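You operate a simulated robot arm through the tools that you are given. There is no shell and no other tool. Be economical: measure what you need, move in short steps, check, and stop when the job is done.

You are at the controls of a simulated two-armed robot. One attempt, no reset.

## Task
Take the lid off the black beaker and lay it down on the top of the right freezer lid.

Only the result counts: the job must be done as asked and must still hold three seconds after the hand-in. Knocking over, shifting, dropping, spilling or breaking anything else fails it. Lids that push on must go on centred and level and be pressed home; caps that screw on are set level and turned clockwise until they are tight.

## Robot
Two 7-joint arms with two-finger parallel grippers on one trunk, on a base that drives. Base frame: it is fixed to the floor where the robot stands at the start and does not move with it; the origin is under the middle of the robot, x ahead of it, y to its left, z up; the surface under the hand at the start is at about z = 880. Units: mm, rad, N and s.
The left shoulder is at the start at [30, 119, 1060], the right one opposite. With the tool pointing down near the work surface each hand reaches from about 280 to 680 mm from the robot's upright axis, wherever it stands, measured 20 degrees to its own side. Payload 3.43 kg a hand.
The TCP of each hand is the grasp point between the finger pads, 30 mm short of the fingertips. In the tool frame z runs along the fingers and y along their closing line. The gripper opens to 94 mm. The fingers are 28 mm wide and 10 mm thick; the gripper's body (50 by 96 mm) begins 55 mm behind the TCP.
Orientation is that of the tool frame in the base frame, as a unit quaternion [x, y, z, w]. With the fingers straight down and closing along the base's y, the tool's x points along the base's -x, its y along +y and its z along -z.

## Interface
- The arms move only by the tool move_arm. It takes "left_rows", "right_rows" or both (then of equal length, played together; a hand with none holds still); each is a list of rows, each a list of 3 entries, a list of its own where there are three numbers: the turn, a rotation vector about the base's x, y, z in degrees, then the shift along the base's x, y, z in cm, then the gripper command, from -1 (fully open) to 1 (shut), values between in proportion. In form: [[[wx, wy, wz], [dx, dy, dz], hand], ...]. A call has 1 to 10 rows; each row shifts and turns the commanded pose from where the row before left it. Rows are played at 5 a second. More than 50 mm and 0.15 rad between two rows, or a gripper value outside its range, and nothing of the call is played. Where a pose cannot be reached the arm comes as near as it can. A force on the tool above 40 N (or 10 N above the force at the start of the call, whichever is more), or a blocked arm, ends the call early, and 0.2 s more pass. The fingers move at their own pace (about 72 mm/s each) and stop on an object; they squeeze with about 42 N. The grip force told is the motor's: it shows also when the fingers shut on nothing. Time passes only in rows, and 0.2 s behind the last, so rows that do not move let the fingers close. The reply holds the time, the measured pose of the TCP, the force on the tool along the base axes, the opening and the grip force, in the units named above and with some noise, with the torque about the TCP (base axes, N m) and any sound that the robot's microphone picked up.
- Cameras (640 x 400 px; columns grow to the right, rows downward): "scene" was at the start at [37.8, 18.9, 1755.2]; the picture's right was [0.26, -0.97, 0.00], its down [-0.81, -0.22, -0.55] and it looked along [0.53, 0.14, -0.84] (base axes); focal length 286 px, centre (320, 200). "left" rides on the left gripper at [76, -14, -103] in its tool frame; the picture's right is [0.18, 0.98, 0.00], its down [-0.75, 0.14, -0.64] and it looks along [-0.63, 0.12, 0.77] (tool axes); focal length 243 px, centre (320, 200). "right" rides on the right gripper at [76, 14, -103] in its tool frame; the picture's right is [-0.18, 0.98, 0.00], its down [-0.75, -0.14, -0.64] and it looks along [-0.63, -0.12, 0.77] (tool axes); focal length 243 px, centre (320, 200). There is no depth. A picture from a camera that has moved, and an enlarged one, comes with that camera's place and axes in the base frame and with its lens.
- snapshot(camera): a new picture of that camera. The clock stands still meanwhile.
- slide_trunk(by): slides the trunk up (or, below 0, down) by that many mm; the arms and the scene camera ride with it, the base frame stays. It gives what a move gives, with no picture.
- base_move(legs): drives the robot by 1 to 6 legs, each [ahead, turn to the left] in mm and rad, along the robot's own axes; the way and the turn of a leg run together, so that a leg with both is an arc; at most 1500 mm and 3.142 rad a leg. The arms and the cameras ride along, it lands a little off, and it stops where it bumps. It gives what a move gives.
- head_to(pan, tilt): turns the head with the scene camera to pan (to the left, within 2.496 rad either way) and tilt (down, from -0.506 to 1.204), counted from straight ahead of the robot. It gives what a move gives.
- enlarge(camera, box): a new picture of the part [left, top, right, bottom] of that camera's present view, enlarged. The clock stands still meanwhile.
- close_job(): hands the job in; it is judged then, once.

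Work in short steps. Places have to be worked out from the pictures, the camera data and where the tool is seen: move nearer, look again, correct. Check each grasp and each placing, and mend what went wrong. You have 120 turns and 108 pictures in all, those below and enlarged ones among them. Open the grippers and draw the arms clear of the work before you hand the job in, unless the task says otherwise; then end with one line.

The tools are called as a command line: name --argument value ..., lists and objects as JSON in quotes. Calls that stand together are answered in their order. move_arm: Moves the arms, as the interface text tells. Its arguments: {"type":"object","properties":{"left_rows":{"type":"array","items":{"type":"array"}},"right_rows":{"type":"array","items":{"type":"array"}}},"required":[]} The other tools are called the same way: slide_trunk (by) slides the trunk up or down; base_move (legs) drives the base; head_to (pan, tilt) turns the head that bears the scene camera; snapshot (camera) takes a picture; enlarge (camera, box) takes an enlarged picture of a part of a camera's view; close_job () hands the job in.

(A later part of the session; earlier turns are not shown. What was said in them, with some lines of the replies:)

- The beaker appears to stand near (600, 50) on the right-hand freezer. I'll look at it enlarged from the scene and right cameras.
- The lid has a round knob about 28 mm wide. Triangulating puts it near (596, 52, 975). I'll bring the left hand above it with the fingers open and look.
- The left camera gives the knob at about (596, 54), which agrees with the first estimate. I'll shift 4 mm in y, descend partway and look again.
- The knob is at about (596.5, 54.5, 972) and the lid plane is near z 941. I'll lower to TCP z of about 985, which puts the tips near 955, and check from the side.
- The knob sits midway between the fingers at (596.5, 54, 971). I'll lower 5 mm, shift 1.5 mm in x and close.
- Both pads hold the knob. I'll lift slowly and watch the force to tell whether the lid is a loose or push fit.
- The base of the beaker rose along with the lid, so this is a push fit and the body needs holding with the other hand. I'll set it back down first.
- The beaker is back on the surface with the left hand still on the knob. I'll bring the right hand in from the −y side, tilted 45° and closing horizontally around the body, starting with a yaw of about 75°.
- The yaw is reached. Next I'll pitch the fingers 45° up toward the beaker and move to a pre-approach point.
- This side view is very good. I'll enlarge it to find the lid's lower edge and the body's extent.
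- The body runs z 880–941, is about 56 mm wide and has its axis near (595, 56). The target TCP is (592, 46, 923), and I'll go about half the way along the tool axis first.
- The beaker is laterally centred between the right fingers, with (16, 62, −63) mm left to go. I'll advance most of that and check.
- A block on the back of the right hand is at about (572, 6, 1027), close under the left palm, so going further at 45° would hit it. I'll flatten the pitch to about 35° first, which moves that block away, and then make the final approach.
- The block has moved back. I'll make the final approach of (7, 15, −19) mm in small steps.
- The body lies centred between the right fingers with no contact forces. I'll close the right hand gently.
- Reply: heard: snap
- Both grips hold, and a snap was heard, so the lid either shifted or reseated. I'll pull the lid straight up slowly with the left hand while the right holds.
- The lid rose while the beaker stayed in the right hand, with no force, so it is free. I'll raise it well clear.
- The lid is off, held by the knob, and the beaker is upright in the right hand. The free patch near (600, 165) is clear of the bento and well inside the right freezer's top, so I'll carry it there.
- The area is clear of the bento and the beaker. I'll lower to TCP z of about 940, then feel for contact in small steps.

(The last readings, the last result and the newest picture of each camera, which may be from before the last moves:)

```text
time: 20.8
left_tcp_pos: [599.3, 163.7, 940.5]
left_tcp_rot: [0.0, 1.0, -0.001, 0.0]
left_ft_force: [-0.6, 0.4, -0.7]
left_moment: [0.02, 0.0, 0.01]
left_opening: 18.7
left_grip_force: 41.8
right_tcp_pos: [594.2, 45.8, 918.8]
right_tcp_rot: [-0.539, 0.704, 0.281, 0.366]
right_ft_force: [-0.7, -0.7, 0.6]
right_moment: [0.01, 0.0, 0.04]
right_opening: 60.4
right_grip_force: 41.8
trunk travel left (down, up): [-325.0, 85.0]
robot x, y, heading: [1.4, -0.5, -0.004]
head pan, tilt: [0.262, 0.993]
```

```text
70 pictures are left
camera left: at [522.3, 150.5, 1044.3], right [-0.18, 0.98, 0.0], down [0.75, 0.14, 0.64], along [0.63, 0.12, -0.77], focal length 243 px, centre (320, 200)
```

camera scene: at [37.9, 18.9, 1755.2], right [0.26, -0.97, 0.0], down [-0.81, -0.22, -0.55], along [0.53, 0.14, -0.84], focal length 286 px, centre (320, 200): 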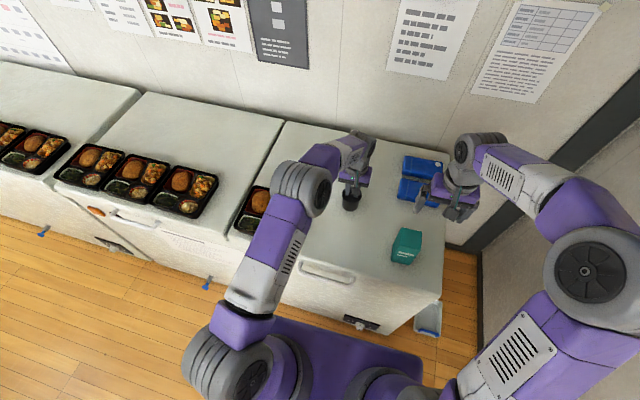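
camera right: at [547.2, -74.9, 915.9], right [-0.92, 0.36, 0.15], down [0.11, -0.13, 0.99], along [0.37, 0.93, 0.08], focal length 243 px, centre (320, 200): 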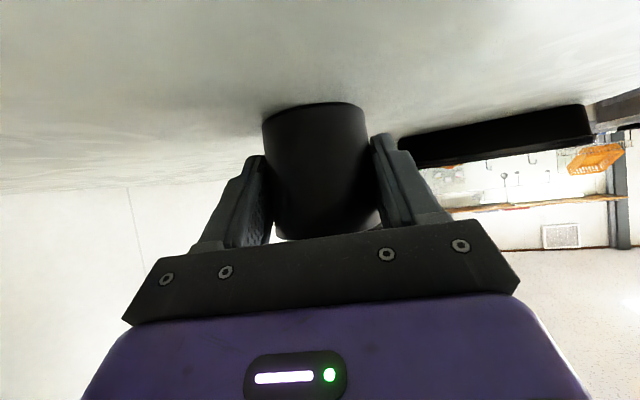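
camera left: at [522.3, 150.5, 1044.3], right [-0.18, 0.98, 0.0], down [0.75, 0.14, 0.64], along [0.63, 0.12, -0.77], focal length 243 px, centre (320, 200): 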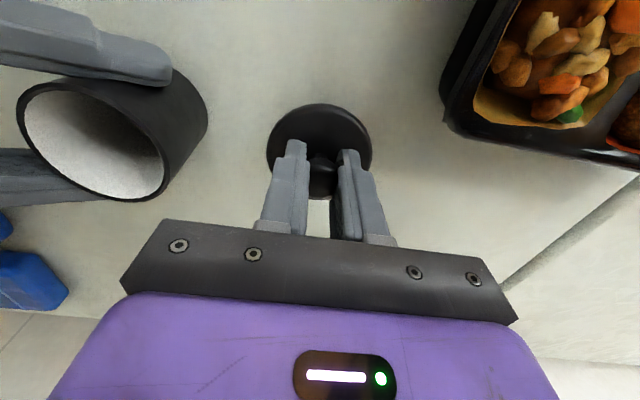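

Still free at z 940, so I'll feel down in 3–4 mm steps.

move_arm --left_rows '[[[0, 0, 0], [0, 0, -0.4], 1], [[0, 0, 0], [0, 0, -0.3], 1], [[0, 0, 0], [0, 0, 0], 1]]'

enlarge --camera "left" --box '[240, 80, 400, 180]'

enlarge --camera "scene" --box '[300, 150, 380, 210]'

```text
time: 21.6
left_tcp_pos: [598.6, 163.6, 935.5]
left_tcp_rot: [0.001, 1.0, 0.0, 0.0]
left_ft_force: [-0.9, 0.5, -0.2]
left_moment: [0.0, 0.03, 0.0]
left_opening: 18.7
left_grip_force: 41.9
right_tcp_pos: [594.9, 44.5, 918.5]
right_tcp_rot: [-0.54, 0.703, 0.282, 0.366]
right_ft_force: [0.0, 0.0, -0.6]
right_moment: [-0.05, 0.01, -0.01]
right_opening: 60.2
right_grip_force: 42.0
trunk travel left (down, up): [-325.0, 85.0]
robot x, y, heading: [-2.7, 1.4, -0.001]
head pan, tilt: [0.262, 0.993]
```

```text
4.00 times, centred on (320, 130) of left
camera zoom: at [522.4, 150.7, 1037.3], right [-0.18, 0.98, 0.0], down [0.75, 0.14, 0.64], along [0.63, 0.12, -0.77], focal length 970 px, centre (320, 480)
```

zoom: 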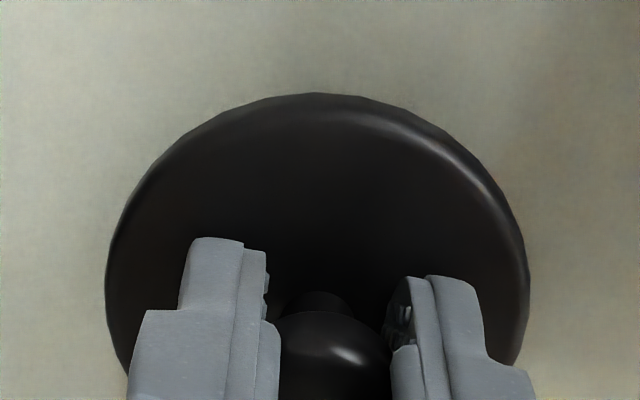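

```text
6.67 times, centred on (340, 180) of scene
camera zoom: at [37.9, 18.9, 1755.2], right [0.26, -0.97, 0.0], down [-0.81, -0.22, -0.55], along [0.53, 0.14, -0.84], focal length 1909 px, centre (187, 333)
```

zoom: 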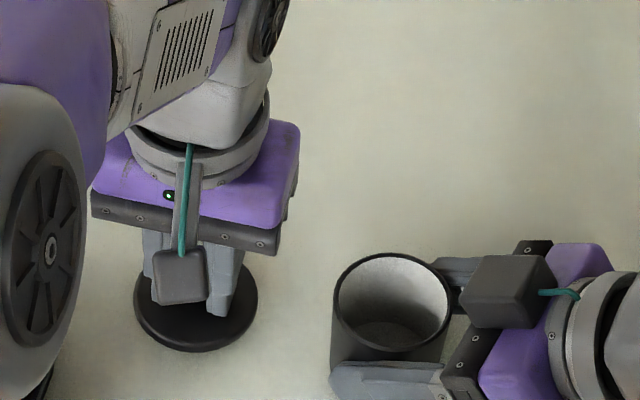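

No contact yet. I'll continue 4 mm further.

move_arm --left_rows '[[[0, 0, 0], [0, 0, -0.2], 1], [[0, 0, 0], [0, 0, -0.2], 1], [[0, 0, 0], [0, 0, 0], 1]]'

```text
time: 22.4
left_tcp_pos: [598.2, 164.2, 930.9]
left_tcp_rot: [0.0, 1.0, 0.0, 0.0]
left_ft_force: [-0.1, 0.6, -0.3]
left_moment: [-0.02, -0.01, -0.02]
left_opening: 18.4
left_grip_force: 42.1
right_tcp_pos: [595.4, 45.9, 919.0]
right_tcp_rot: [-0.54, 0.704, 0.281, 0.366]
right_ft_force: [-1.1, -0.4, -0.3]
right_moment: [-0.02, 0.02, -0.01]
right_opening: 60.3
right_grip_force: 41.4
trunk travel left (down, up): [-325.0, 85.0]
robot x, y, heading: [1.1, 0.1, -0.003]
head pan, tilt: [0.262, 0.993]
```

Still no contact force, so I'll go down another 3 mm.

move_arm --left_rows '[[[0, 0, 0], [0, 0, -0.15], 1], [[0, 0, 0], [0, 0, -0.15], 1], [[0, 0, 0], [0, 0, 0], 1]]'

enlarge --camera "left" --box '[240, 80, 400, 180]'

```text
time: 23.2
left_tcp_pos: [598.6, 164.5, 927.7]
left_tcp_rot: [0.001, 1.0, 0.001, 0.0]
left_ft_force: [0.0, 0.2, -0.9]
left_moment: [-0.02, 0.03, -0.03]
left_opening: 18.6
left_grip_force: 42.2
right_tcp_pos: [595.6, 44.3, 919.5]
right_tcp_rot: [-0.54, 0.703, 0.282, 0.366]
right_ft_force: [-0.4, -0.5, -0.2]
right_moment: [0.01, -0.01, 0.03]
right_opening: 60.2
right_grip_force: 42.0
trunk travel left (down, up): [-325.0, 85.0]
robot x, y, heading: [0.2, 3.4, -0.003]
head pan, tilt: [0.262, 0.993]
```

```text
4.00 times, centred on (320, 130) of left
camera zoom: at [521.9, 150.8, 1030.9], right [-0.18, 0.98, 0.0], down [0.75, 0.14, 0.64], along [0.63, 0.12, -0.77], focal length 970 px, centre (320, 480)
```

zoom: 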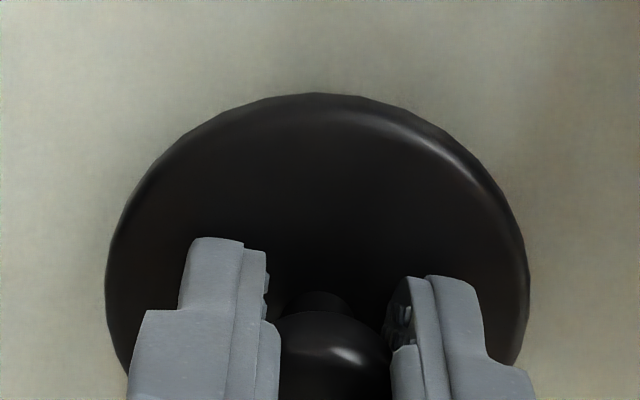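

Still free. The expected contact is between 920 and 927, so I'll continue in steps of 1.5 mm or less.

move_arm --left_rows '[[[0, 0, 0], [0, 0, -0.15], 1], [[0, 0, 0], [0, 0, -0.15], 1], [[0, 0, 0], [0, 0, 0], 1]]'

```text
time: 24.0
left_tcp_pos: [597.9, 165.9, 924.8]
left_tcp_rot: [0.001, 1.0, 0.0, 0.0]
left_ft_force: [-0.3, 0.6, 0.5]
left_moment: [-0.02, 0.0, 0.0]
left_opening: 19.0
left_grip_force: 41.8
right_tcp_pos: [593.5, 43.8, 918.7]
right_tcp_rot: [-0.54, 0.704, 0.281, 0.367]
right_ft_force: [0.1, -1.1, 0.1]
right_moment: [-0.05, 0.02, -0.01]
right_opening: 60.1
right_grip_force: 42.1
trunk travel left (down, up): [-325.0, 85.0]
robot x, y, heading: [-2.2, -1.7, -0.002]
head pan, tilt: [0.262, 0.993]
```

No clear contact yet, so I'll go 2 mm more.

move_arm --left_rows '[[[0, 0, 0], [0, 0, -0.1], 1], [[0, 0, 0], [0, 0, -0.1], 1], [[0, 0, 0], [0, 0, 0], 1]]'

enlarge --camera "scene" --box '[300, 150, 380, 210]'

```text
time: 24.8
left_tcp_pos: [599.2, 163.9, 922.6]
left_tcp_rot: [0.0, 1.0, -0.001, 0.0]
left_ft_force: [-0.5, -0.2, 0.3]
left_moment: [0.03, 0.03, -0.02]
left_opening: 18.9
left_grip_force: 42.2
right_tcp_pos: [595.4, 44.6, 919.4]
right_tcp_rot: [-0.541, 0.703, 0.281, 0.366]
right_ft_force: [-0.4, -0.4, 0.4]
right_moment: [-0.04, 0.01, -0.01]
right_opening: 59.9
right_grip_force: 41.8
trunk travel left (down, up): [-325.0, 85.0]
robot x, y, heading: [-0.2, 1.5, -0.003]
head pan, tilt: [0.262, 0.993]
```

```text
6.67 times, centred on (340, 180) of scene
camera zoom: at [37.9, 19.0, 1755.2], right [0.26, -0.97, 0.0], down [-0.81, -0.22, -0.55], along [0.53, 0.14, -0.84], focal length 1909 px, centre (187, 333)
```

zoom: 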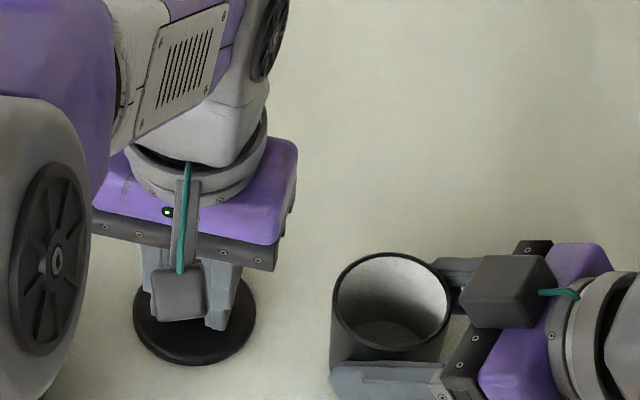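

Not touching yet according to the force. I'll go another 3 mm in 1 mm steps.

move_arm --left_rows '[[[0, 0, 0], [0, 0, -0.1], 1], [[0, 0, 0], [0, 0, -0.1], 1], [[0, 0, 0], [0, 0, -0.1], 1], [[0, 0, 0], [0, 0, 0], 1]]'

enlarge --camera "left" --box '[240, 80, 400, 180]'

```text
time: 25.8
left_tcp_pos: [598.2, 164.5, 918.5]
left_tcp_rot: [0.0, 1.0, 0.0, -0.001]
left_ft_force: [0.7, 0.1, -1.9]
left_moment: [-0.01, -0.01, -0.02]
left_opening: 18.7
left_grip_force: 41.9
right_tcp_pos: [594.0, 44.8, 918.6]
right_tcp_rot: [-0.54, 0.704, 0.281, 0.366]
right_ft_force: [-1.1, 0.7, 0.5]
right_moment: [0.02, 0.02, 0.02]
right_opening: 60.1
right_grip_force: 41.6
trunk travel left (down, up): [-325.0, 85.0]
robot x, y, heading: [4.8, -4.2, 0.005]
head pan, tilt: [0.262, 0.993]
```

```text
4.00 times, centred on (320, 130) of left
camera zoom: at [521.6, 150.8, 1022.2], right [-0.18, 0.98, 0.0], down [0.75, 0.14, 0.64], along [0.63, 0.12, -0.77], focal length 970 px, centre (320, 480)
```

zoom: 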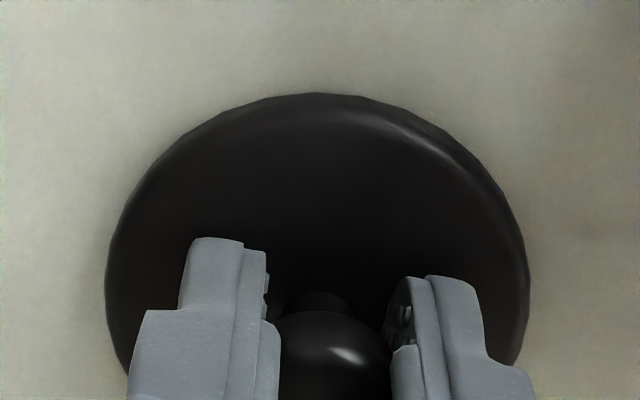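

The contact shadow is closing in but there's no firm reaction. I'll go 2 mm more.

move_arm --left_rows '[[[0, 0, 0], [0, 0, -0.1], 1], [[0, 0, 0], [0, 0, -0.1], 1], [[0, 0, 0], [0, 0, 0], 1]]'

enlarge --camera "left" --box '[240, 80, 400, 180]'

```text
time: 26.6
left_tcp_pos: [598.9, 165.0, 918.1]
left_tcp_rot: [0.001, 1.0, 0.0, 0.0]
left_ft_force: [-0.8, -0.7, 1.8]
left_moment: [-0.12, 0.06, 0.02]
left_opening: 18.6
left_grip_force: 41.9
right_tcp_pos: [594.2, 44.6, 918.6]
right_tcp_rot: [-0.539, 0.704, 0.281, 0.367]
right_ft_force: [0.1, 0.9, 0.1]
right_moment: [0.01, -0.02, 0.0]
right_opening: 60.0
right_grip_force: 42.4
trunk travel left (down, up): [-325.0, 85.0]
robot x, y, heading: [1.6, -4.0, 0.001]
head pan, tilt: [0.262, 0.993]
```

```text
4.00 times, centred on (320, 130) of left
camera zoom: at [522.2, 151.0, 1020.6], right [-0.18, 0.98, 0.0], down [0.75, 0.14, 0.64], along [0.63, 0.12, -0.77], focal length 970 px, centre (320, 480)
```

zoom: 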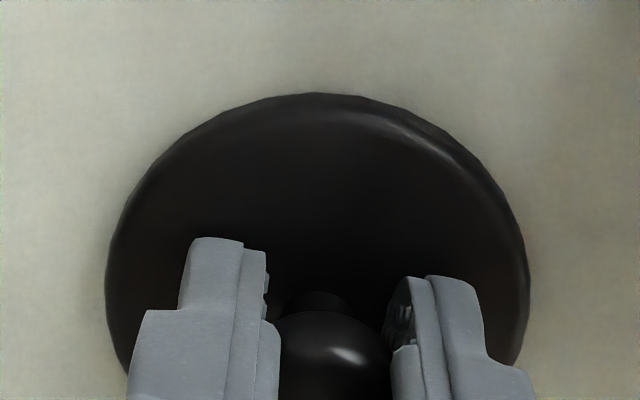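

Force (+1.8 N) and moment are starting to rise and z is lagging, which suggests first contact. I'll go 1 mm more to confirm.

move_arm --left_rows '[[[0, 0, 0], [0, 0, -0.1], 1], [[0, 0, 0], [0, 0, 0], 1]]'

```text
time: 27.2
left_tcp_pos: [599.7, 164.9, 917.7]
left_tcp_rot: [0.0, 1.0, -0.001, 0.002]
left_ft_force: [0.6, 1.5, 8.8]
left_moment: [0.25, 0.03, 0.04]
left_opening: 18.5
left_grip_force: 41.8
right_tcp_pos: [593.5, 44.4, 920.6]
right_tcp_rot: [-0.54, 0.704, 0.281, 0.367]
right_ft_force: [0.0, 0.0, 0.0]
right_moment: [0.0, 0.0, 0.0]
right_opening: 60.0
right_grip_force: 41.6
trunk travel left (down, up): [-325.0, 85.0]
robot x, y, heading: [1.0, 1.2, 0.004]
head pan, tilt: [0.262, 0.993]
```

The lid is on the surface (8.8 N). I'll ease the pressure by 1 mm, open the hand only partway so it stays clear of the beaker, and lift away.

move_arm --left_rows '[[[0, 0, 0], [0, 0, 0.1], 1], [[0, 0, 0], [0, 0, 0], 0.4], [[0, 0, 0], [0, 0, 0], 0], [[0, 0, 0], [0, 0, 0], -0.1], [[0, 0, 0], [0, 0, 0], -0.1], [[0, 0, 0], [0, 0, 1], -0.1], [[0, 0, 0], [0, 0, 3], -0.1], [[0, 0, 0], [0, 0, 4], -0.1], [[0, 0, 0], [0, 0, 4], -0.1]]'

snapshot --camera "left"

snapshot --camera "right"

```text
time: 29.2
left_tcp_pos: [598.3, 164.6, 1037.4]
left_tcp_rot: [0.0, 1.0, 0.0, 0.0]
left_ft_force: [-0.6, -0.2, 1.0]
left_moment: [0.01, -0.01, -0.04]
left_opening: 51.5
left_grip_force: 0.0
right_tcp_pos: [595.4, 46.1, 920.7]
right_tcp_rot: [-0.54, 0.704, 0.281, 0.366]
right_ft_force: [0.0, -0.5, 0.4]
right_moment: [-0.01, -0.04, 0.02]
right_opening: 59.9
right_grip_force: 41.9
trunk travel left (down, up): [-325.0, 85.0]
robot x, y, heading: [-1.2, -1.5, -0.0]
head pan, tilt: [0.262, 0.993]
```

```text
63 pictures are left
camera left: at [521.4, 151.0, 1140.2], right [-0.18, 0.98, 0.0], down [0.75, 0.14, 0.64], along [0.63, 0.12, -0.77], focal length 243 px, centre (320, 200)
```

left: 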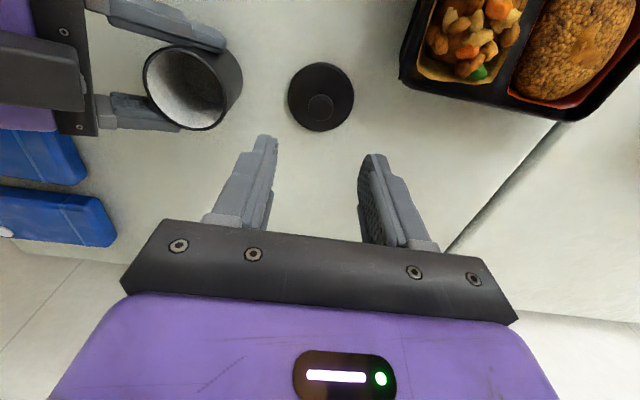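

```text
62 pictures are left
camera right: at [546.9, -74.9, 916.1], right [-0.92, 0.36, 0.15], down [0.11, -0.13, 0.99], along [0.37, 0.93, 0.08], focal length 243 px, centre (320, 200)
```

right: 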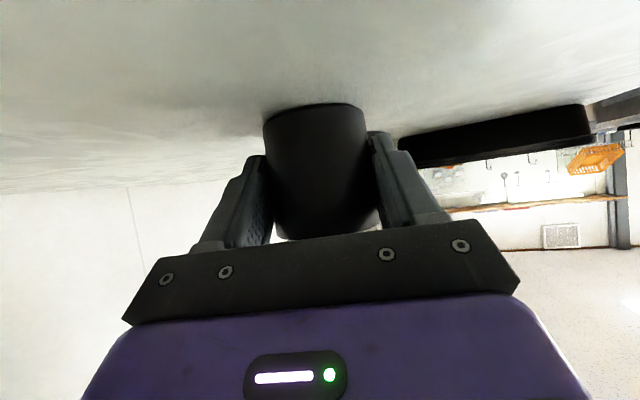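

The lid lies flat on the right freezer's top. I'll move the left hand away upward and slowly open the right hand around the beaker.

move_arm --left_rows '[[[0, 0, 0], [0, 0, 4], -0.1], [[0, 0, 0], [0, 0, 4], -0.1], [[0, 0, 0], [-3, 2, 2], -0.1], [[0, 0, 0], [-4, 2, 0], -0.1], [[0, 0, 0], [-4, 2, 0], -0.1], [[0, 0, 0], [-4, 2, 0], -0.1]]' --right_rows '[[[0, 0, 0], [0, 0, 0], 1], [[0, 0, 0], [0, 0, 0], 0.3], [[0, 0, 0], [0, 0, 0], -0.3], [[0, 0, 0], [0, 0, 0], -0.7], [[0, 0, 0], [0, 0, 0], -1], [[0, 0, 0], [0, 0, 0], -1]]'

snapshot --camera "right"

snapshot --camera "scene"

```text
time: 30.6
left_tcp_pos: [444.9, 244.8, 1137.4]
left_tcp_rot: [0.0, 1.0, 0.0, 0.0]
left_ft_force: [-0.4, 0.1, 0.9]
left_moment: [-0.01, -0.04, 0.01]
left_opening: 51.9
left_grip_force: 0.2
right_tcp_pos: [592.9, 45.9, 919.4]
right_tcp_rot: [-0.54, 0.703, 0.281, 0.367]
right_ft_force: [0.1, -0.2, 0.5]
right_moment: [-0.03, -0.01, -0.01]
right_opening: 94.0
right_grip_force: 0.1
trunk travel left (down, up): [-325.0, 85.0]
robot x, y, heading: [-0.3, 1.6, 0.004]
head pan, tilt: [0.262, 0.993]
```

```text
61 pictures are left
camera right: at [546.4, -74.4, 916.5], right [-0.92, 0.36, 0.15], down [0.11, -0.13, 0.99], along [0.37, 0.93, 0.08], focal length 243 px, centre (320, 200)
```

right: 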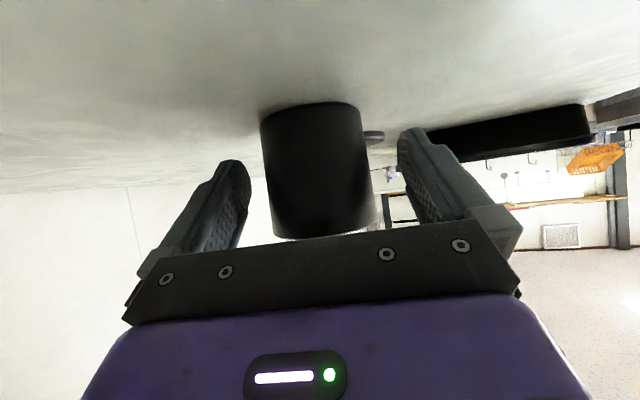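

```text
60 pictures are left
camera scene: at [36.1, 19.7, 1755.3], right [0.26, -0.97, 0.0], down [-0.81, -0.22, -0.55], along [0.53, 0.14, -0.84], focal length 286 px, centre (320, 200)
```

scene: 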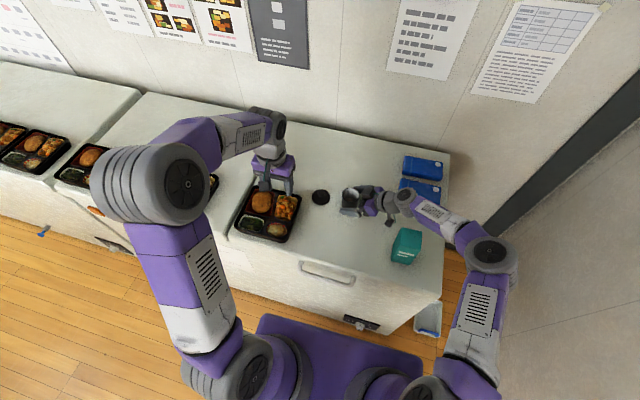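

The beaker stands upright and free between the open right fingers. I'll back the right hand out along its axis.

move_arm --right_rows '[[[0, 0, 0], [-0.42, -1.58, 1.15], -1], [[0, 0, 0], [-0.64, -2.37, 1.72], -1], [[0, 0, 0], [-0.64, -2.37, 1.72], -1], [[0, 0, 0], [-0.64, -2.37, 1.72], -1], [[0, 0, 0], [-0.64, -2.37, 2.5], -1], [[0, 0, 0], [-0.64, -2.37, 3], -1], [[0, 0, 0], [0, 0, 4], -1]]'

snapshot --camera "scene"

enlarge --camera "scene" --box '[280, 150, 440, 270]'

```text
time: 32.2
left_tcp_pos: [447.1, 244.3, 1137.9]
left_tcp_rot: [0.0, 1.0, 0.0, 0.0]
left_ft_force: [-0.7, -0.1, 0.2]
left_moment: [-0.05, 0.0, 0.01]
left_opening: 51.7
left_grip_force: 0.0
right_tcp_pos: [555.4, -87.7, 1081.3]
right_tcp_rot: [-0.541, 0.703, 0.282, 0.366]
right_ft_force: [0.0, 0.2, -0.9]
right_moment: [0.0, 0.0, -0.01]
right_opening: 94.0
right_grip_force: 0.0
trunk travel left (down, up): [-325.0, 85.0]
robot x, y, heading: [3.6, 1.6, 0.002]
head pan, tilt: [0.262, 0.993]
```

```text
59 pictures are left
camera scene: at [37.3, 20.0, 1755.2], right [0.26, -0.97, 0.0], down [-0.81, -0.22, -0.55], along [0.53, 0.14, -0.84], focal length 286 px, centre (320, 200)
```

scene: 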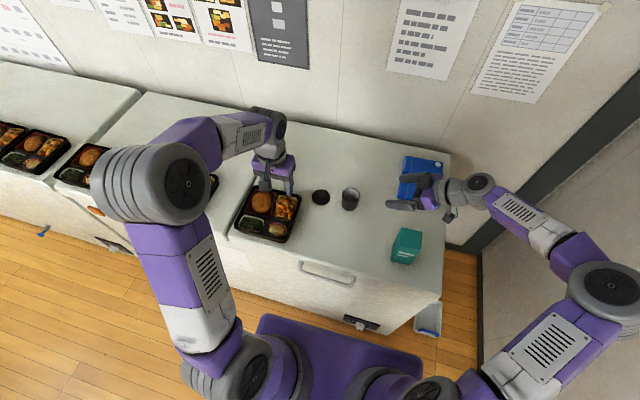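

```text
3.33 times, centred on (360, 210) of scene
camera zoom: at [37.3, 20.0, 1755.2], right [0.26, -0.97, 0.0], down [-0.81, -0.22, -0.55], along [0.53, 0.14, -0.84], focal length 954 px, centre (187, 167)
```

zoom: 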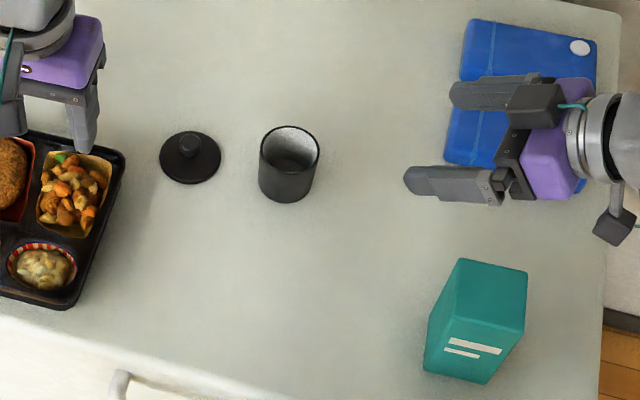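

The lid rests flat beside the upright open beaker and nothing else has moved. I'll fully open the left hand and raise it, then hand in.

move_arm --left_rows '[[[0, 0, 0], [-2, 0, 2], -1], [[0, 0, 0], [-2, 0, 2], -1], [[0, 0, 0], [0, 0, 0], -1]]'

close_job

```text
time: 33.0
left_tcp_pos: [407.2, 245.0, 1177.7]
left_tcp_rot: [0.0, 1.0, -0.001, 0.0]
left_ft_force: [0.4, -0.7, 0.4]
left_moment: [-0.02, 0.02, -0.01]
left_opening: 94.0
left_grip_force: 0.0
right_tcp_pos: [555.2, -88.3, 1080.1]
right_tcp_rot: [-0.541, 0.704, 0.282, 0.365]
right_ft_force: [0.8, -0.2, 0.6]
right_moment: [-0.03, 0.0, 0.02]
right_opening: 94.2
right_grip_force: 0.0
trunk travel left (down, up): [-325.0, 85.0]
robot x, y, heading: [-3.4, -0.2, 0.0]
head pan, tilt: [0.262, 0.993]
```

```text
The job is handed in.
```

The black beaker's lid is off and lies flat on top of the right freezer lid, about 110 mm to the left of the beaker; the beaker stands upright about where it was, and both hands are open and clear.
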